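You operate a simulated robot arm through the tools that you are given. There is no shell and no other tool. Be economical: measure what you need, move in short steps, check, and stop when the job is done.

You are at the controls of a simulated robot arm. One attempt, no reset.

JOB
Take the setting block from the top shelf of the low rack and leave it on top of the cradle pad there.
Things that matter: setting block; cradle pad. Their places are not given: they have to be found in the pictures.

The check looks at the end state, three seconds after you hand in, the way a careful person would. Anything else that was tipped, shoved, dropped, spilled or broken makes it a failure.

ROBOT AND FRAMES
A 7-joint arm with a two-finger parallel gripper, fixed in place. Base frame: the origin is at the foot of the arm, x ahead of it, y to its left, z up; the work surface is at about z = 0. Readings come in mm, degrees, newtons and seconds.
With the tool pointing down near the work surface it reaches from about 240 to 620 mm from the base axis. Its first joint turns from -66.0 to 66.0 degrees. Payload 2.6 kg.
The tool frame sits at the grasp point between the pads (the TCP): z along the fingers, y along the line on which they close. The tips reach 30 mm beyond it. Largest opening 94 mm; finger width 28, thickness 10; the body of the gripper, 50 by 96 mm, starts 55 mm behind the TCP.
Orientation is that of the tool frame in the base frame, as a unit quaternion [x, y, z, w]. With the fingers straight down and closing along the base's y, the tool's x points along the base's -x, its y along +y and its z along -z.

CONTROLS
- The arm moves only by the tool apply_moves. Its argument "targets" is a list of rows, each an object of numbers (a shift or turn left out is 0, a gripper value left out holds the last): "dx", "dy", "dz": the shift along the tool's x, y, z in m; "spin": the turn about the tool's z in rad. In form: [{"dx": .., "dy": .., "dz": .., "spin": ..}, ...]. A call has 1 to 20 rows; each row is the pose to reach, as a shift and turn from the pose commanded when the call began, along the tool's axes at that moment. "hand" is the gripper command, from -1 (fully open) to 1 (shut), values between in proportion, set as the call begins (left out, the last holds). Each row takes 0.2 s and may step no farther than 50 mm and 8.6 degrees from the row before; otherwise, or with a gripper value out of range, the whole call is refused. Where a pose cannot be reached the arm comes as near as it can. A force on the tool above 40 N (or 10 N above the force at the start of the call, whichever is more), or a blocked arm, ends the call early, and 0.2 s more pass. Each finger travels about 72 mm/s and halts on what it meets, pressing with about 22 N; the grip force reading is that of the motor and also rises with nothing between the fingers. The clock runs only during rows and for 0.2 s after the last one: add rows that repeat a pose to give the fingers time. The reply holds the time, the measured pose of the TCP, the force on the tool along the base axes, the opening and the grip force, in the units named above and with some noise.
- Cameras (640 x 400 px; columns grow to the right, rows downward): "scene" is fixed at [41.2, 436.5, 567]; the picture's right is [-0.72, -0.69, 0.00], its down [-0.37, 0.39, -0.84] and it looks along [0.58, -0.61, -0.54] (base axes); focal length 336 px, centre (320, 200). "wrist" rides on the gripper at [-37, 0, -58] in the tool frame; the picture's right is [0.00, -1.00, 0.00], its down [0.97, 0.00, -0.24] and it looks along [0.24, 0.00, 0.97] (tool axes); focal length 218 px, centre (320, 200).
- grab_frame(camera): a new picture of that camera. No time passes.
- point_at(camera, pixels): there is no depth. For up to 12 entries [column, row, z] of the newest picture of that camera ("zoom" is the newest enlarged one), the place [x, y] in the base frame at which the ray of that pixel passes the height z, good to about 2 mm. No time passes.
- close_up(camera, box): a new picture of the part [left, top, right, bottom] of that camera's present view, enlarged. No time passes.
- sign_off(): hands the job in; it is judged then, once.

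Keep the steps short. Do not move on a guess: measure, check each grasp and each placing, and mend mistakes. In all there are 60 turns and 20 pictures (those below and enlarged ones count). Leave the gripper open and the arm clear of the work at the hand-in unless told otherwise, and finish with a single line.

The tools are called after ">>>" as a command line: name --argument value ..., lists and objects as JSON in quotes. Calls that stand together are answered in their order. apply_moves: Moves the arm, as the interface text tells. Its arguments: {"type":"object","properties":{"targets":{"type":"array"},"hand":{"type":"number"}},"required":["targets"]} The other tools are called the same way: grab_frame (camera) takes a picture; point_at (camera, pixels) gives the place at which the rays of pixels pass given heights; close_up (camera, box) takes an enlarged picture of a part of a camera's view; sign_off () hands the job in.

At the start:

```text
t: 0.0
tcp_pos: [374.2, -67.8, 348.7]
orientation: [0.0, 1.0, 0.0, 0.001]
force: [0.4, -0.1, 1.0]
width: 94.1
gripper_force: 0.0
```

scene: 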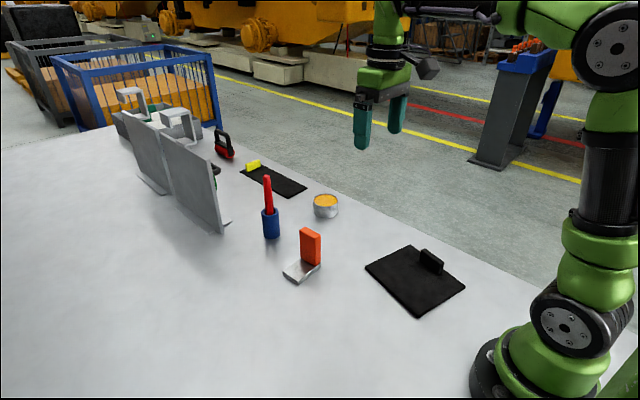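
wrist: 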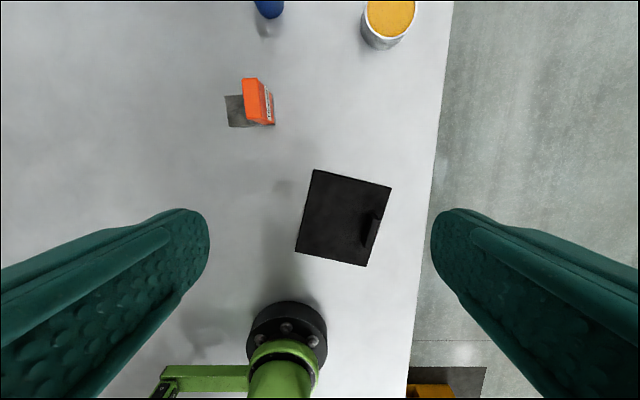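

The rack seems to be around (170,150), behind the grey panels. I'll enlarge that region.

>>> close_up --camera "scene" --box '[90, 70, 250, 240]'

>>> close_up --camera "scene" --box '[220, 150, 480, 320]'

```text
2.35 times, centred on (170, 155) of scene
```

zoom: 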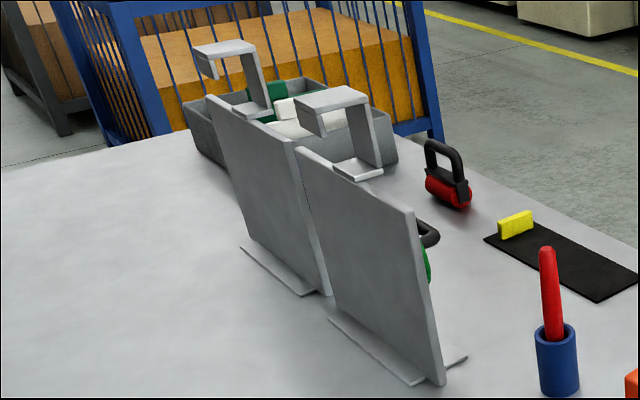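

```text
2.35 times, centred on (350, 235) of scene
```

zoom: 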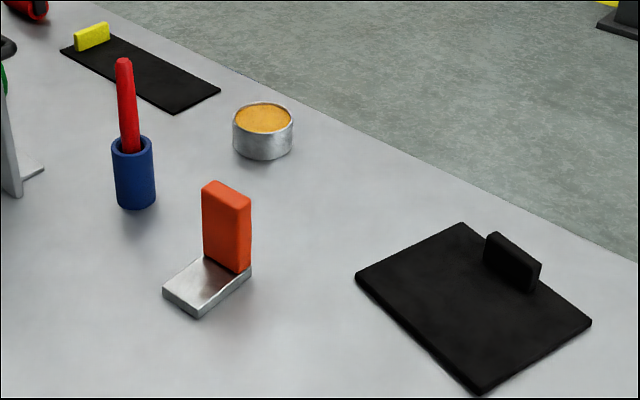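

Next I'll estimate where the panels stand and how tall they are, along with the other items.

>>> point_at --camera "scene" --pixels '[[223, 233, 0], [182, 193, 0], [169, 193, 0], [138, 173, 0], [232, 157, 0], [205, 150, 0], [243, 172, 0], [305, 190, 0], [271, 236, 0], [326, 216, 0], [196, 148, 0], [260, 138, 0]]'

>>> grab_frame --camera "wrist"

```text
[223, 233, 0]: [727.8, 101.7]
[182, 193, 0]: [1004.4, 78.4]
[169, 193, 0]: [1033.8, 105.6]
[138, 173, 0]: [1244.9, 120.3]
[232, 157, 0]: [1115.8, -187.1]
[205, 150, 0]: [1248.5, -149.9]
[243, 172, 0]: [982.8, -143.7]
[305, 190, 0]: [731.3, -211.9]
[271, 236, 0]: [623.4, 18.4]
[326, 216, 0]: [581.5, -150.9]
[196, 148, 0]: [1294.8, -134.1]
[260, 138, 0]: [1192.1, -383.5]
```

```text
15 pictures are left
```

wrist: 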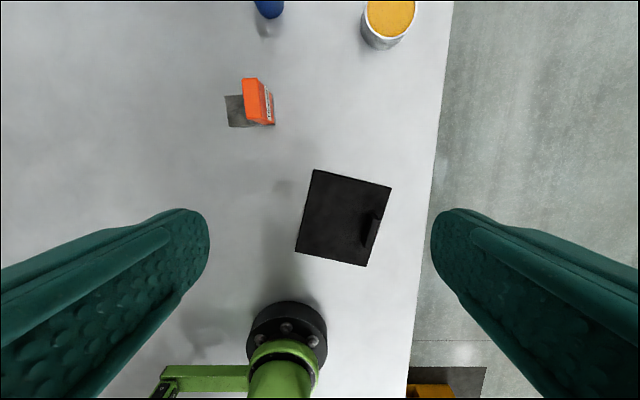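

The grey panels are out of reach (x > 720), so the rack in question is probably outside this view. I'll move left (+y) and look there.

>>> apply_moves --targets '[{"dy": 0.04}, {"dy": 0.08}, {"dy": 0.12}, {"dy": 0.16}, {"dy": 0.2}, {"dy": 0.24}, {"dy": 0.28}, {"dy": 0.3}]'

>>> grab_frame --camera "wrist"

```text
t: 1.8
tcp_pos: [374.6, 230.5, 348.8]
orientation: [0.0, 1.0, -0.001, 0.0]
force: [-0.5, 0.1, -0.6]
width: 94.0
gripper_force: 0.0
```

```text
14 pictures are left
```

wrist: 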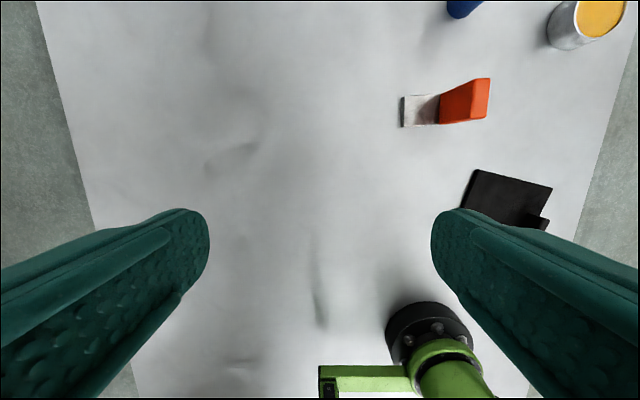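

There's no rack on the left side. I'll go forward and towards the middle, staying high, to look past the panels.

>>> apply_moves --targets '[{"dx": -0.03, "dy": -0.03, "dz": -0.01}, {"dx": -0.06, "dy": -0.06, "dz": -0.02}, {"dx": -0.09, "dy": -0.09, "dz": -0.03}, {"dx": -0.12, "dy": -0.12, "dz": -0.04}, {"dx": -0.15, "dy": -0.15, "dz": -0.05}, {"dx": -0.18, "dy": -0.18, "dz": -0.06}, {"dx": -0.2, "dy": -0.21, "dz": -0.06}, {"dx": -0.22, "dy": -0.24, "dz": -0.06}]'

>>> grab_frame --camera "wrist"

```text
t: 3.6
tcp_pos: [515.7, 45.1, 362.3]
orientation: [-0.001, 1.0, 0.0, 0.002]
force: [-0.2, -0.1, -0.8]
width: 94.1
gripper_force: 0.1
out of reach, approached as far as the arm can: row 4, 5, 6, 7, 8
```

```text
13 pictures are left
```

wrist: 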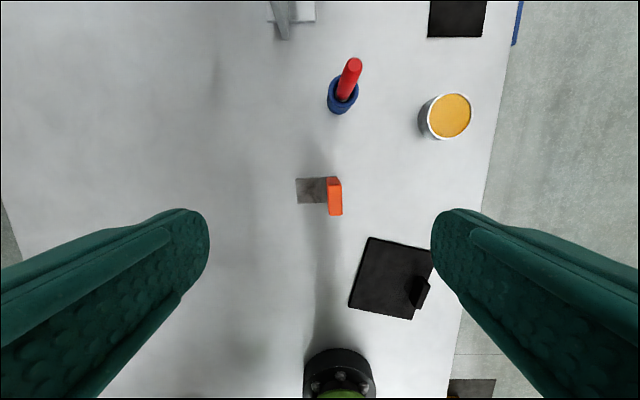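

Nothing reachable shows as a rack here. I'll spin the tool half a turn so the wrist camera looks outward.

>>> apply_moves --targets '[{"dx": 0.03, "spin": 0.145}, {"dx": 0.05, "spin": 0.29}, {"dx": 0.05, "spin": 0.435}, {"dx": 0.05, "spin": 0.58}, {"dx": 0.05, "spin": 0.725}, {"dx": 0.05, "spin": 0.87}, {"dx": 0.05, "spin": 1.015}, {"dx": 0.05, "spin": 1.16}, {"dx": 0.05, "spin": 1.305}, {"dx": 0.05, "spin": 1.45}, {"dx": 0.05, "spin": 1.595}, {"dx": 0.05, "spin": 1.74}, {"dx": 0.05, "spin": 1.885}, {"dx": 0.05, "spin": 2.03}, {"dx": 0.05, "spin": 2.175}, {"dx": 0.05, "spin": 2.32}, {"dx": 0.05, "spin": 2.465}, {"dx": 0.05, "spin": 2.61}, {"dx": 0.05, "spin": 2.755}, {"dx": 0.05, "spin": 2.9}]'

>>> grab_frame --camera "wrist"

```text
t: 7.8
tcp_pos: [463.1, 39.7, 361.0]
orientation: [0.993, 0.12, 0.0, 0.0]
force: [0.8, 0.4, -0.7]
width: 94.2
gripper_force: 0.1
```

```text
12 pictures are left
```

wrist: 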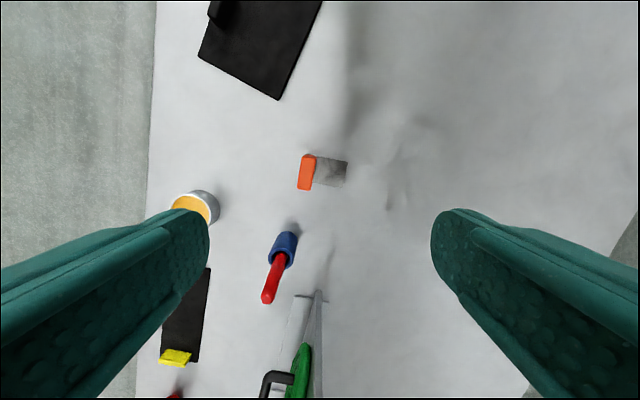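

The panels and everything behind them are far out, at x > 700. I'll move to the right (−y) with the camera looking outward, to see behind the panels.

>>> apply_moves --targets '[{"dy": 0.04}, {"dy": 0.08}, {"dy": 0.12}, {"dx": -0.03, "dy": 0.16}, {"dx": -0.05, "dy": 0.2, "dz": -0.03}, {"dx": -0.05, "dy": 0.2, "dz": -0.05}]'

>>> grab_frame --camera "wrist"

```text
refused: row 5 steps farther than a row can; nothing moved
```

```text
11 pictures are left
```

wrist: 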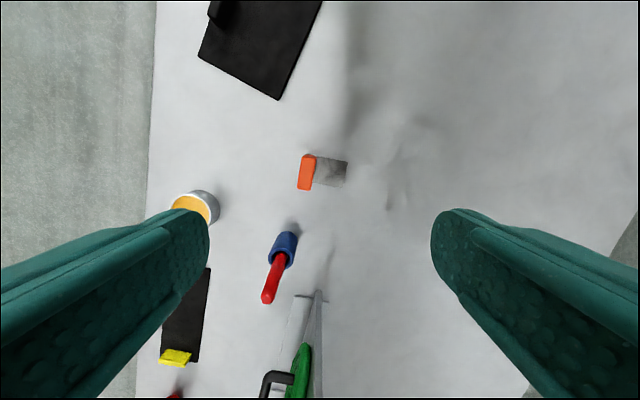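

The call was refused because one step was too long. I'll redo it with shorter steps and measure from the current picture as well.

>>> point_at --camera "wrist" --pixels '[[318, 300, 0], [284, 262, 0], [205, 222, 0], [278, 99, 0], [198, 60, 0], [320, 398, 0], [330, 172, 0], [304, 172, 80], [205, 268, 0]]'

>>> apply_moves --targets '[{"dy": 0.04}, {"dy": 0.08}, {"dy": 0.12}, {"dx": -0.02, "dy": 0.15}, {"dx": -0.04, "dy": 0.18, "dz": -0.02}, {"dx": -0.05, "dy": 0.2, "dz": -0.05}, {"dx": -0.05, "dy": 0.2, "dz": -0.05}]'

>>> grab_frame --camera "wrist"

```text
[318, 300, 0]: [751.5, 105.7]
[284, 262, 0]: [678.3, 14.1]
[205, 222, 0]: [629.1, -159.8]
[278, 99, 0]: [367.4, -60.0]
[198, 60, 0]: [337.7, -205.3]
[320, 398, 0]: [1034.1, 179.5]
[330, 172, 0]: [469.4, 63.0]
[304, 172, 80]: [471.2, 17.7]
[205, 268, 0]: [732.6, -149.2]
```

```text
t: 9.4
tcp_pos: [464.1, -155.1, 390.2]
orientation: [0.993, 0.12, 0.0, 0.0]
force: [-0.1, -0.4, 0.8]
width: 93.7
gripper_force: 0.1
out of reach, approached as far as the arm can: row 6, 7
```

```text
10 pictures are left
```

wrist: 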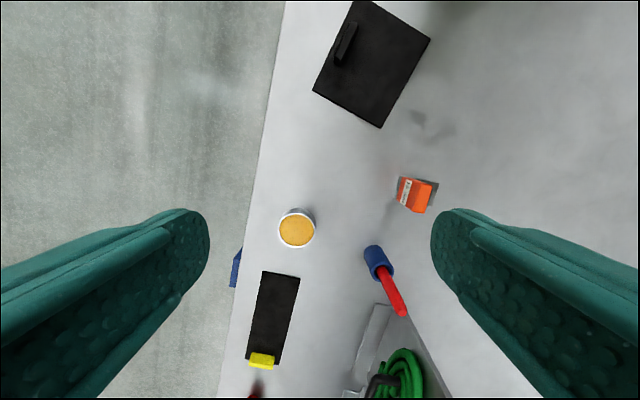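

Behind the panel there's only a hose, and still no rack within reach. The left-near side (y > 400, x < 400) hasn't been visible yet: the finger hid it, and it is outside the scene view. I'll move there with the camera turned towards +y.

>>> apply_moves --targets '[{"dx": -0.005, "dy": -0.035, "dz": 0.01, "spin": -0.11}, {"dx": -0.01, "dy": -0.07, "dz": 0.01, "spin": -0.22}, {"dx": -0.015, "dy": -0.105, "dz": 0.01, "spin": -0.33}, {"dx": -0.02, "dy": -0.14, "dz": 0.01, "spin": -0.44}, {"dx": -0.025, "dy": -0.175, "dz": 0.01, "spin": -0.55}, {"dx": -0.03, "dy": -0.21, "dz": 0.01, "spin": -0.66}, {"dx": -0.035, "dy": -0.245, "dz": 0.01, "spin": -0.77}, {"dx": -0.04, "dy": -0.28, "dz": 0.01, "spin": -0.88}, {"dx": -0.045, "dy": -0.315, "dz": 0.01, "spin": -0.99}, {"dx": -0.05, "dy": -0.35, "dz": 0.01, "spin": -1.1}, {"dx": -0.055, "dy": -0.385, "dz": 0.01, "spin": -1.21}, {"dx": -0.06, "dy": -0.42, "dz": 0.01, "spin": -1.32}]'

>>> grab_frame --camera "wrist"

```text
t: 12.0
tcp_pos: [308.2, 243.2, 380.7]
orientation: [0.71, 0.704, 0.0, 0.0]
force: [-0.2, 0.5, 0.4]
width: 94.0
gripper_force: 0.1
```

```text
9 pictures are left
```

wrist: 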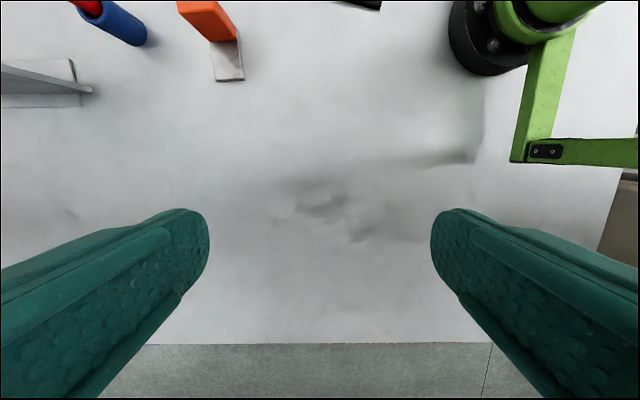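

Nothing here either. I'll magnify the C-shaped structures and the bin behind the panels, and the orange item.

>>> close_up --camera "scene" --box '[110, 80, 206, 140]'

>>> close_up --camera "scene" --box '[180, 120, 340, 220]'

```text
6.67 times, centred on (158, 110) of scene
```

zoom: 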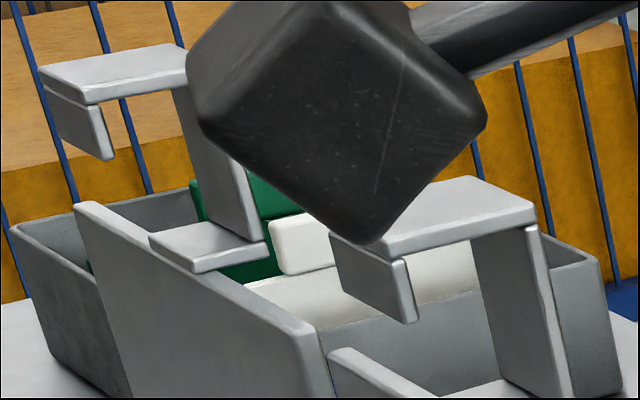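

```text
4.00 times, centred on (260, 170) of scene
```

zoom: 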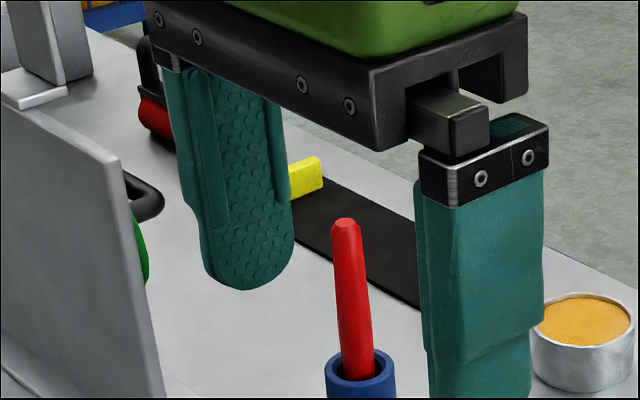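

The C-shaped hooks are empty, and everything back there is beyond reach. That leaves the orange block, which carries a label, and the black mat with its tab. I'll lower the camera over those two and look closely.

>>> apply_moves --targets '[{"dx": -0.036, "dy": 0.013, "dz": 0.016}, {"dx": -0.072, "dy": 0.026, "dz": 0.032}, {"dx": -0.108, "dy": 0.039, "dz": 0.048}, {"dx": -0.144, "dy": 0.052, "dz": 0.064}, {"dx": -0.18, "dy": 0.065, "dz": 0.08}, {"dx": -0.216, "dy": 0.078, "dz": 0.096}, {"dx": -0.252, "dy": 0.091, "dz": 0.112}, {"dx": -0.288, "dy": 0.104, "dz": 0.128}, {"dx": -0.324, "dy": 0.117, "dz": 0.144}, {"dx": -0.363, "dy": 0.13, "dz": 0.16}]'

>>> grab_frame --camera "wrist"

```text
t: 14.2
tcp_pos: [436.8, -128.3, 222.0]
orientation: [0.71, 0.705, 0.0, 0.0]
force: [0.2, 0.2, 0.5]
width: 93.9
gripper_force: 0.1
```

```text
6 pictures are left
```

wrist: 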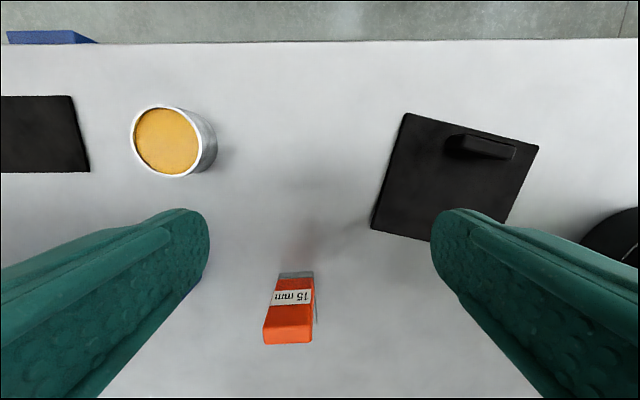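

The orange block is marked "15 mm". There's also a blue item just past the table edge at (50,37), which I'll check, along with the black tab on the mat.

>>> close_up --camera "wrist" --box '[0, 0, 160, 100]'

>>> close_up --camera "wrist" --box '[360, 90, 552, 210]'

```text
4.00 times, centred on (80, 50) of wrist
```

zoom: 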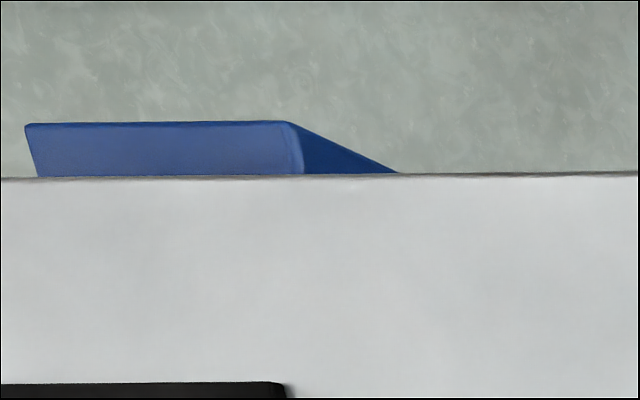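

```text
3.33 times, centred on (456, 150) of wrist
```

zoom: 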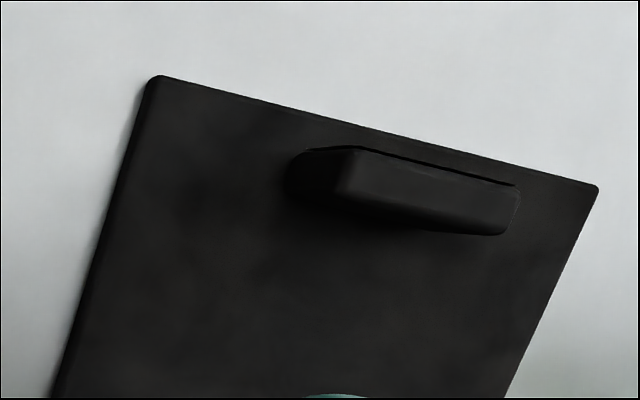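

No rack with shelves is visible anywhere the arm can go. The only loose block in reach is the orange "15 mm" one, standing on a small steel plate, and the only pad in reach is the black one. I'll measure the orange block, its height first, using edges in the current wrist picture.

>>> point_at --camera "wrist" --pixels '[[278, 278, 10], [313, 277, 10], [266, 325, 60], [266, 325, 80], [312, 320, 60], [312, 320, 80], [264, 343, 60], [264, 343, 80], [310, 343, 60], [310, 343, 80], [281, 272, 10], [313, 271, 10]]'

>>> point_at --camera "scene" --pixels '[[301, 259, 10], [321, 265, 10], [300, 230, 60], [300, 230, 80], [320, 237, 60], [320, 237, 80], [283, 273, 8], [297, 281, 8], [305, 227, 70], [321, 233, 70]]'

>>> point_at --camera "wrist" --pixels '[[405, 113, 6], [539, 147, 6], [371, 229, 6], [445, 150, 6], [463, 134, 30], [515, 145, 30], [508, 160, 30], [430, 241, 6], [507, 222, 6]]'

```text
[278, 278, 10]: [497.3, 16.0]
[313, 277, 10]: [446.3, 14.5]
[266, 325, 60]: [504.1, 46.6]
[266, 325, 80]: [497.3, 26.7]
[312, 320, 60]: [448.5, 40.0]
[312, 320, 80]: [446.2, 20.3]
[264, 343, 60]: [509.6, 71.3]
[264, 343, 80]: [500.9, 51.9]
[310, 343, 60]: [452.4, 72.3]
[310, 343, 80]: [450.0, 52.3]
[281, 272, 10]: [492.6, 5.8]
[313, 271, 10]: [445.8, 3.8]
```

```text
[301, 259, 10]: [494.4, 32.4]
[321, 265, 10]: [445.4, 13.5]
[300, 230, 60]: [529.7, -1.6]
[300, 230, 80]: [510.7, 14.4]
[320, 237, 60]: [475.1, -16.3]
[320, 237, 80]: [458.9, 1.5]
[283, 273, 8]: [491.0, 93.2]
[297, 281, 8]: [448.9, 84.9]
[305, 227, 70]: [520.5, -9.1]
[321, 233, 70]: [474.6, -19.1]
```

```text
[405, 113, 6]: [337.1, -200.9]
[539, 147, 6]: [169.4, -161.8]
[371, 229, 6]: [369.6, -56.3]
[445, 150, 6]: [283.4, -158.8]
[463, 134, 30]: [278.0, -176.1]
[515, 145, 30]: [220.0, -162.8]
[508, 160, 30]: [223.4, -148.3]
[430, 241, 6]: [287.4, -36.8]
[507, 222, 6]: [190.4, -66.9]
```

The orange block is about 50 mm (x) by 20 mm (y) and about 85–90 mm high, centred near (471, 25). The black pad spans corners (369,-57), (337,-201), (172,-162) and (204,-17). I'll move above the block with the fingers closing along y, then look.

>>> apply_moves --targets '[{"dx": 0.014, "dy": 0.003, "spin": 0.142}, {"dx": 0.028, "dy": 0.006, "spin": 0.284}, {"dx": 0.042, "dy": 0.009, "spin": 0.426}, {"dx": 0.056, "dy": 0.012, "spin": 0.568}, {"dx": 0.07, "dy": 0.015, "spin": 0.71}, {"dx": 0.084, "dy": 0.018, "spin": 0.852}, {"dx": 0.098, "dy": 0.021, "spin": 0.994}, {"dx": 0.112, "dy": 0.024, "spin": 1.136}, {"dx": 0.126, "dy": 0.027, "spin": 1.278}, {"dx": 0.14, "dy": 0.03, "spin": 1.42}, {"dx": 0.153, "dy": 0.034, "spin": 1.564}]'

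>>> grab_frame --camera "wrist"

```text
t: 16.6
tcp_pos: [470.9, 28.4, 219.8]
orientation: [1.0, -0.003, 0.0, 0.0]
force: [-0.3, -0.4, -0.2]
width: 94.3
gripper_force: 0.0
```

```text
3 pictures are left
```

wrist: 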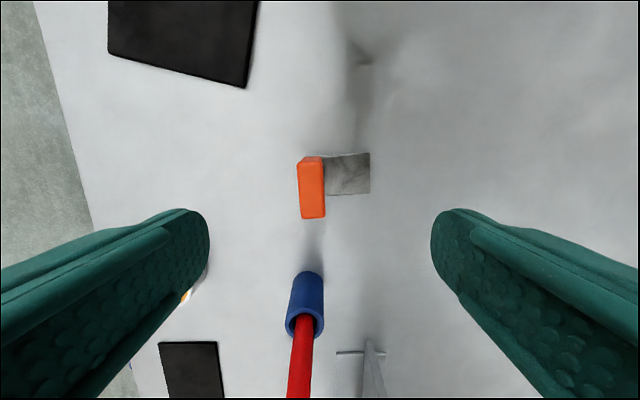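

The block's top face is at columns 298–325, rows 165–218. I'll measure it at the likely heights, and the far and near plate edges too.

>>> point_at --camera "wrist" --pixels '[[298, 166, 85], [323, 164, 85], [325, 217, 85], [301, 218, 85], [298, 166, 70], [325, 217, 70], [325, 217, 60], [298, 166, 60], [370, 153, 10], [370, 193, 10], [303, 157, 10], [322, 157, 10]]'

```text
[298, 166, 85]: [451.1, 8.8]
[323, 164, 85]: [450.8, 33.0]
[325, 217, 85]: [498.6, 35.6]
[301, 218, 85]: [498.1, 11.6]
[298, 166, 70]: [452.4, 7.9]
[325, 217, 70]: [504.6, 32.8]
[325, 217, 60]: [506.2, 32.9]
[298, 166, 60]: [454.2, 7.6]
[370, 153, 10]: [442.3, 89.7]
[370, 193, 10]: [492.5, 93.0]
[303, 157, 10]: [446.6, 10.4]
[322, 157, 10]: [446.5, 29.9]
```

Block centre is about (473, 21.5), with the top at about 85 mm and a yaw of about 3°. I'll align over it and go down to z ≈ 62 with the fingers open.

>>> apply_moves --targets '[{"dx": 0.002, "dy": 0.0065, "spin": -0.055}, {"dx": 0.002, "dy": 0.0065, "dz": 0.03, "spin": -0.055}, {"dx": 0.002, "dy": 0.0065, "dz": 0.06, "spin": -0.055}, {"dx": 0.002, "dy": 0.0065, "dz": 0.09, "spin": -0.055}, {"dx": 0.002, "dy": 0.0065, "dz": 0.115, "spin": -0.055}, {"dx": 0.002, "dy": 0.0065, "dz": 0.135, "spin": -0.055}, {"dx": 0.002, "dy": 0.0065, "dz": 0.15, "spin": -0.055}, {"dx": 0.002, "dy": 0.0065, "dz": 0.158, "spin": -0.055}, {"dx": 0.002, "dy": 0.0065, "dz": 0.158, "spin": -0.055}]' --hand -1

```text
t: 18.6
tcp_pos: [472.0, 22.4, 61.9]
orientation: [1.0, 0.026, 0.0, -0.001]
force: [0.2, -0.5, 0.0]
width: 94.3
gripper_force: 0.1
```

In position with no contact force. Next I'll close gently on the block.

>>> apply_moves --targets '[{}, {}, {}, {}, {}, {}]' --hand 1

```text
t: 20.0
tcp_pos: [470.9, 22.0, 63.0]
orientation: [1.0, 0.026, 0.0, 0.0]
force: [-0.5, -0.9, 0.3]
width: 26.2
gripper_force: 22.0
```

The fingers hold at 26 mm, which fits the block. I'll lift a little and check whether the plate stays behind.

>>> apply_moves --targets '[{"dz": -0.01}, {"dz": -0.025}, {"dz": -0.05}, {"dz": -0.05}]'

>>> close_up --camera "scene" --box '[240, 160, 400, 300]'

```text
t: 21.0
tcp_pos: [472.6, 22.0, 113.3]
orientation: [1.0, 0.026, 0.0, -0.001]
force: [0.2, -0.1, -2.9]
width: 26.6
gripper_force: 22.3
```

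```text
2.86 times, centred on (320, 230) of scene
```

zoom: 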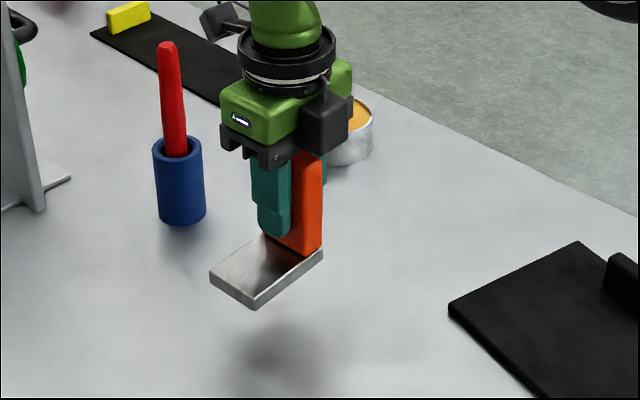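

The steel foot came up with the orange part. It is one L-shaped item: a steel block with an orange "15 mm" grip, gripped firmly at about 3 N. That fits a setting block, and it was standing clear of everything else. I'll carry it over the black pad, turning it 73° so its foot lies along the free strip beside the pad's tab.

>>> apply_moves --targets '[{"dz": -0.02}, {"dz": -0.04}, {"dx": -0.018, "dy": 0.0118, "dz": -0.04, "spin": -0.1274}, {"dx": -0.036, "dy": 0.0237, "dz": -0.04, "spin": -0.2548}, {"dx": -0.054, "dy": 0.0355, "dz": -0.04, "spin": -0.3822}, {"dx": -0.072, "dy": 0.0473, "dz": -0.04, "spin": -0.5096}, {"dx": -0.09, "dy": 0.0592, "dz": -0.04, "spin": -0.637}, {"dx": -0.108, "dy": 0.071, "dz": -0.04, "spin": -0.7644}, {"dx": -0.126, "dy": 0.0828, "dz": -0.04, "spin": -0.8918}, {"dx": -0.144, "dy": 0.0946, "dz": -0.04, "spin": -1.0192}, {"dx": -0.162, "dy": 0.1065, "dz": -0.04, "spin": -1.1466}, {"dx": -0.1804, "dy": 0.1183, "dz": -0.04, "spin": -1.274}, {"dx": -0.1804, "dy": 0.1183, "dz": -0.04, "spin": -1.274}]'

```text
t: 23.8
tcp_pos: [298.0, -105.8, 151.8]
orientation: [0.788, 0.616, 0.0, 0.0]
force: [-0.2, -0.3, -3.1]
width: 26.6
gripper_force: 21.5
```

Over the pad at the planned pose, still holding. I'll lower to z ≈ 78, which leaves the item's bottom about 16 mm up.

>>> apply_moves --targets '[{"dz": 0.025}, {"dz": 0.05}, {"dz": 0.065}, {"dz": 0.074}, {"dz": 0.074}]'

>>> close_up --camera "scene" --box '[340, 170, 500, 330]'

```text
t: 25.0
tcp_pos: [299.2, -105.4, 76.6]
orientation: [0.788, 0.616, 0.0, 0.0]
force: [0.4, -0.3, -3.3]
width: 26.3
gripper_force: 22.5
```

```text
2.50 times, centred on (420, 250) of scene
```

zoom: 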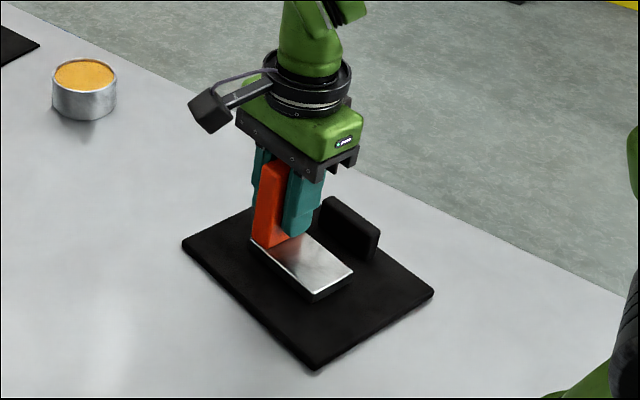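

The block hangs over the pad, parallel to its tab. I'll shift 8 mm away from the tab and lower in fine steps until contact.

>>> apply_moves --targets '[{"dx": 0.008}, {"dx": 0.008, "dz": 0.002}, {"dx": 0.008, "dz": 0.004}, {"dx": 0.008, "dz": 0.006}, {"dx": 0.008, "dz": 0.007}, {"dx": 0.008, "dz": 0.007}]'

```text
t: 26.4
tcp_pos: [300.2, -98.1, 71.9]
orientation: [0.788, 0.615, 0.001, -0.001]
force: [-6.6, 4.6, 20.5]
width: 26.5
gripper_force: 21.5
```

Contact: 20 N upward at z ≈ 72, so the block rests on the pad. I'll ease up 1.5 mm to relieve the pressure.

>>> apply_moves --targets '[{"dz": -0.0015}, {"dz": -0.0015}]'

```text
t: 27.0
tcp_pos: [300.2, -98.4, 73.3]
orientation: [0.788, 0.616, 0.0, 0.0]
force: [-0.7, 0.3, -3.4]
width: 26.4
gripper_force: 21.7
```

It's just free again. I'll lower 1 mm to touch lightly, then open.

>>> apply_moves --targets '[{"dz": 0.0005}, {"dz": 0.001}, {"dz": 0.001}]'

```text
t: 27.8
tcp_pos: [299.5, -98.8, 72.5]
orientation: [0.788, 0.616, 0.001, 0.0]
force: [-2.2, 0.3, 3.3]
width: 26.4
gripper_force: 21.7
```

Light contact at 3 N. Next I'll open the fingers partway, enough to clear the grip.

>>> apply_moves --targets '[{}, {}, {}, {}]' --hand 0.1

```text
t: 28.8
tcp_pos: [300.7, -98.7, 72.1]
orientation: [0.788, 0.616, 0.001, 0.0]
force: [-1.5, 0.8, 0.8]
width: 42.3
gripper_force: 0.2
```

Released, with 8 mm clear on each side. I'll go straight up.

>>> apply_moves --targets '[{"dz": -0.01}, {"dz": -0.03}, {"dz": -0.06}, {"dz": -0.1}, {"dz": -0.14}, {"dz": -0.18}, {"dz": -0.2}]'

```text
t: 30.4
tcp_pos: [300.5, -97.8, 270.5]
orientation: [0.788, 0.615, 0.0, 0.0]
force: [0.4, -0.2, 0.0]
width: 42.1
gripper_force: 0.1
```

The arm is clear. I'll open fully, back away sideways, and take the last picture to verify.

>>> apply_moves --targets '[{"dx": 0.03}, {"dx": 0.07}, {"dx": 0.11}, {"dx": 0.15}, {"dx": 0.15}]' --hand -1

>>> close_up --camera "scene" --box '[240, 140, 500, 330]'

```text
t: 31.6
tcp_pos: [337.7, 47.0, 269.9]
orientation: [0.788, 0.616, 0.0, -0.001]
force: [-0.5, -0.6, 0.3]
width: 94.2
gripper_force: 0.2
```

```text
2.11 times, centred on (370, 235) of scene
```

zoom: 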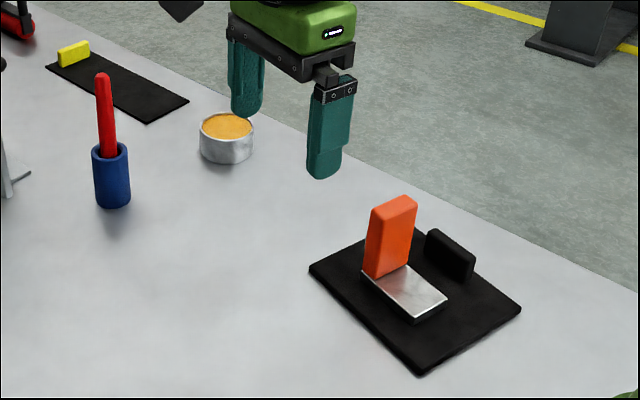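

The L-shaped block stands upright and wholly on the black pad, clear of its tab. Nothing else has moved, and the gripper is open and away from the work. Handing in.

>>> sign_off

```text
The job is handed in.
```

The orange-gripped "15 mm" block now stands on the black pad with nothing else disturbed, but I found no low rack or shelf within reach (the block was on the bench top), so treating these as the setting block and cradle pad is my best reading, not confirmed.
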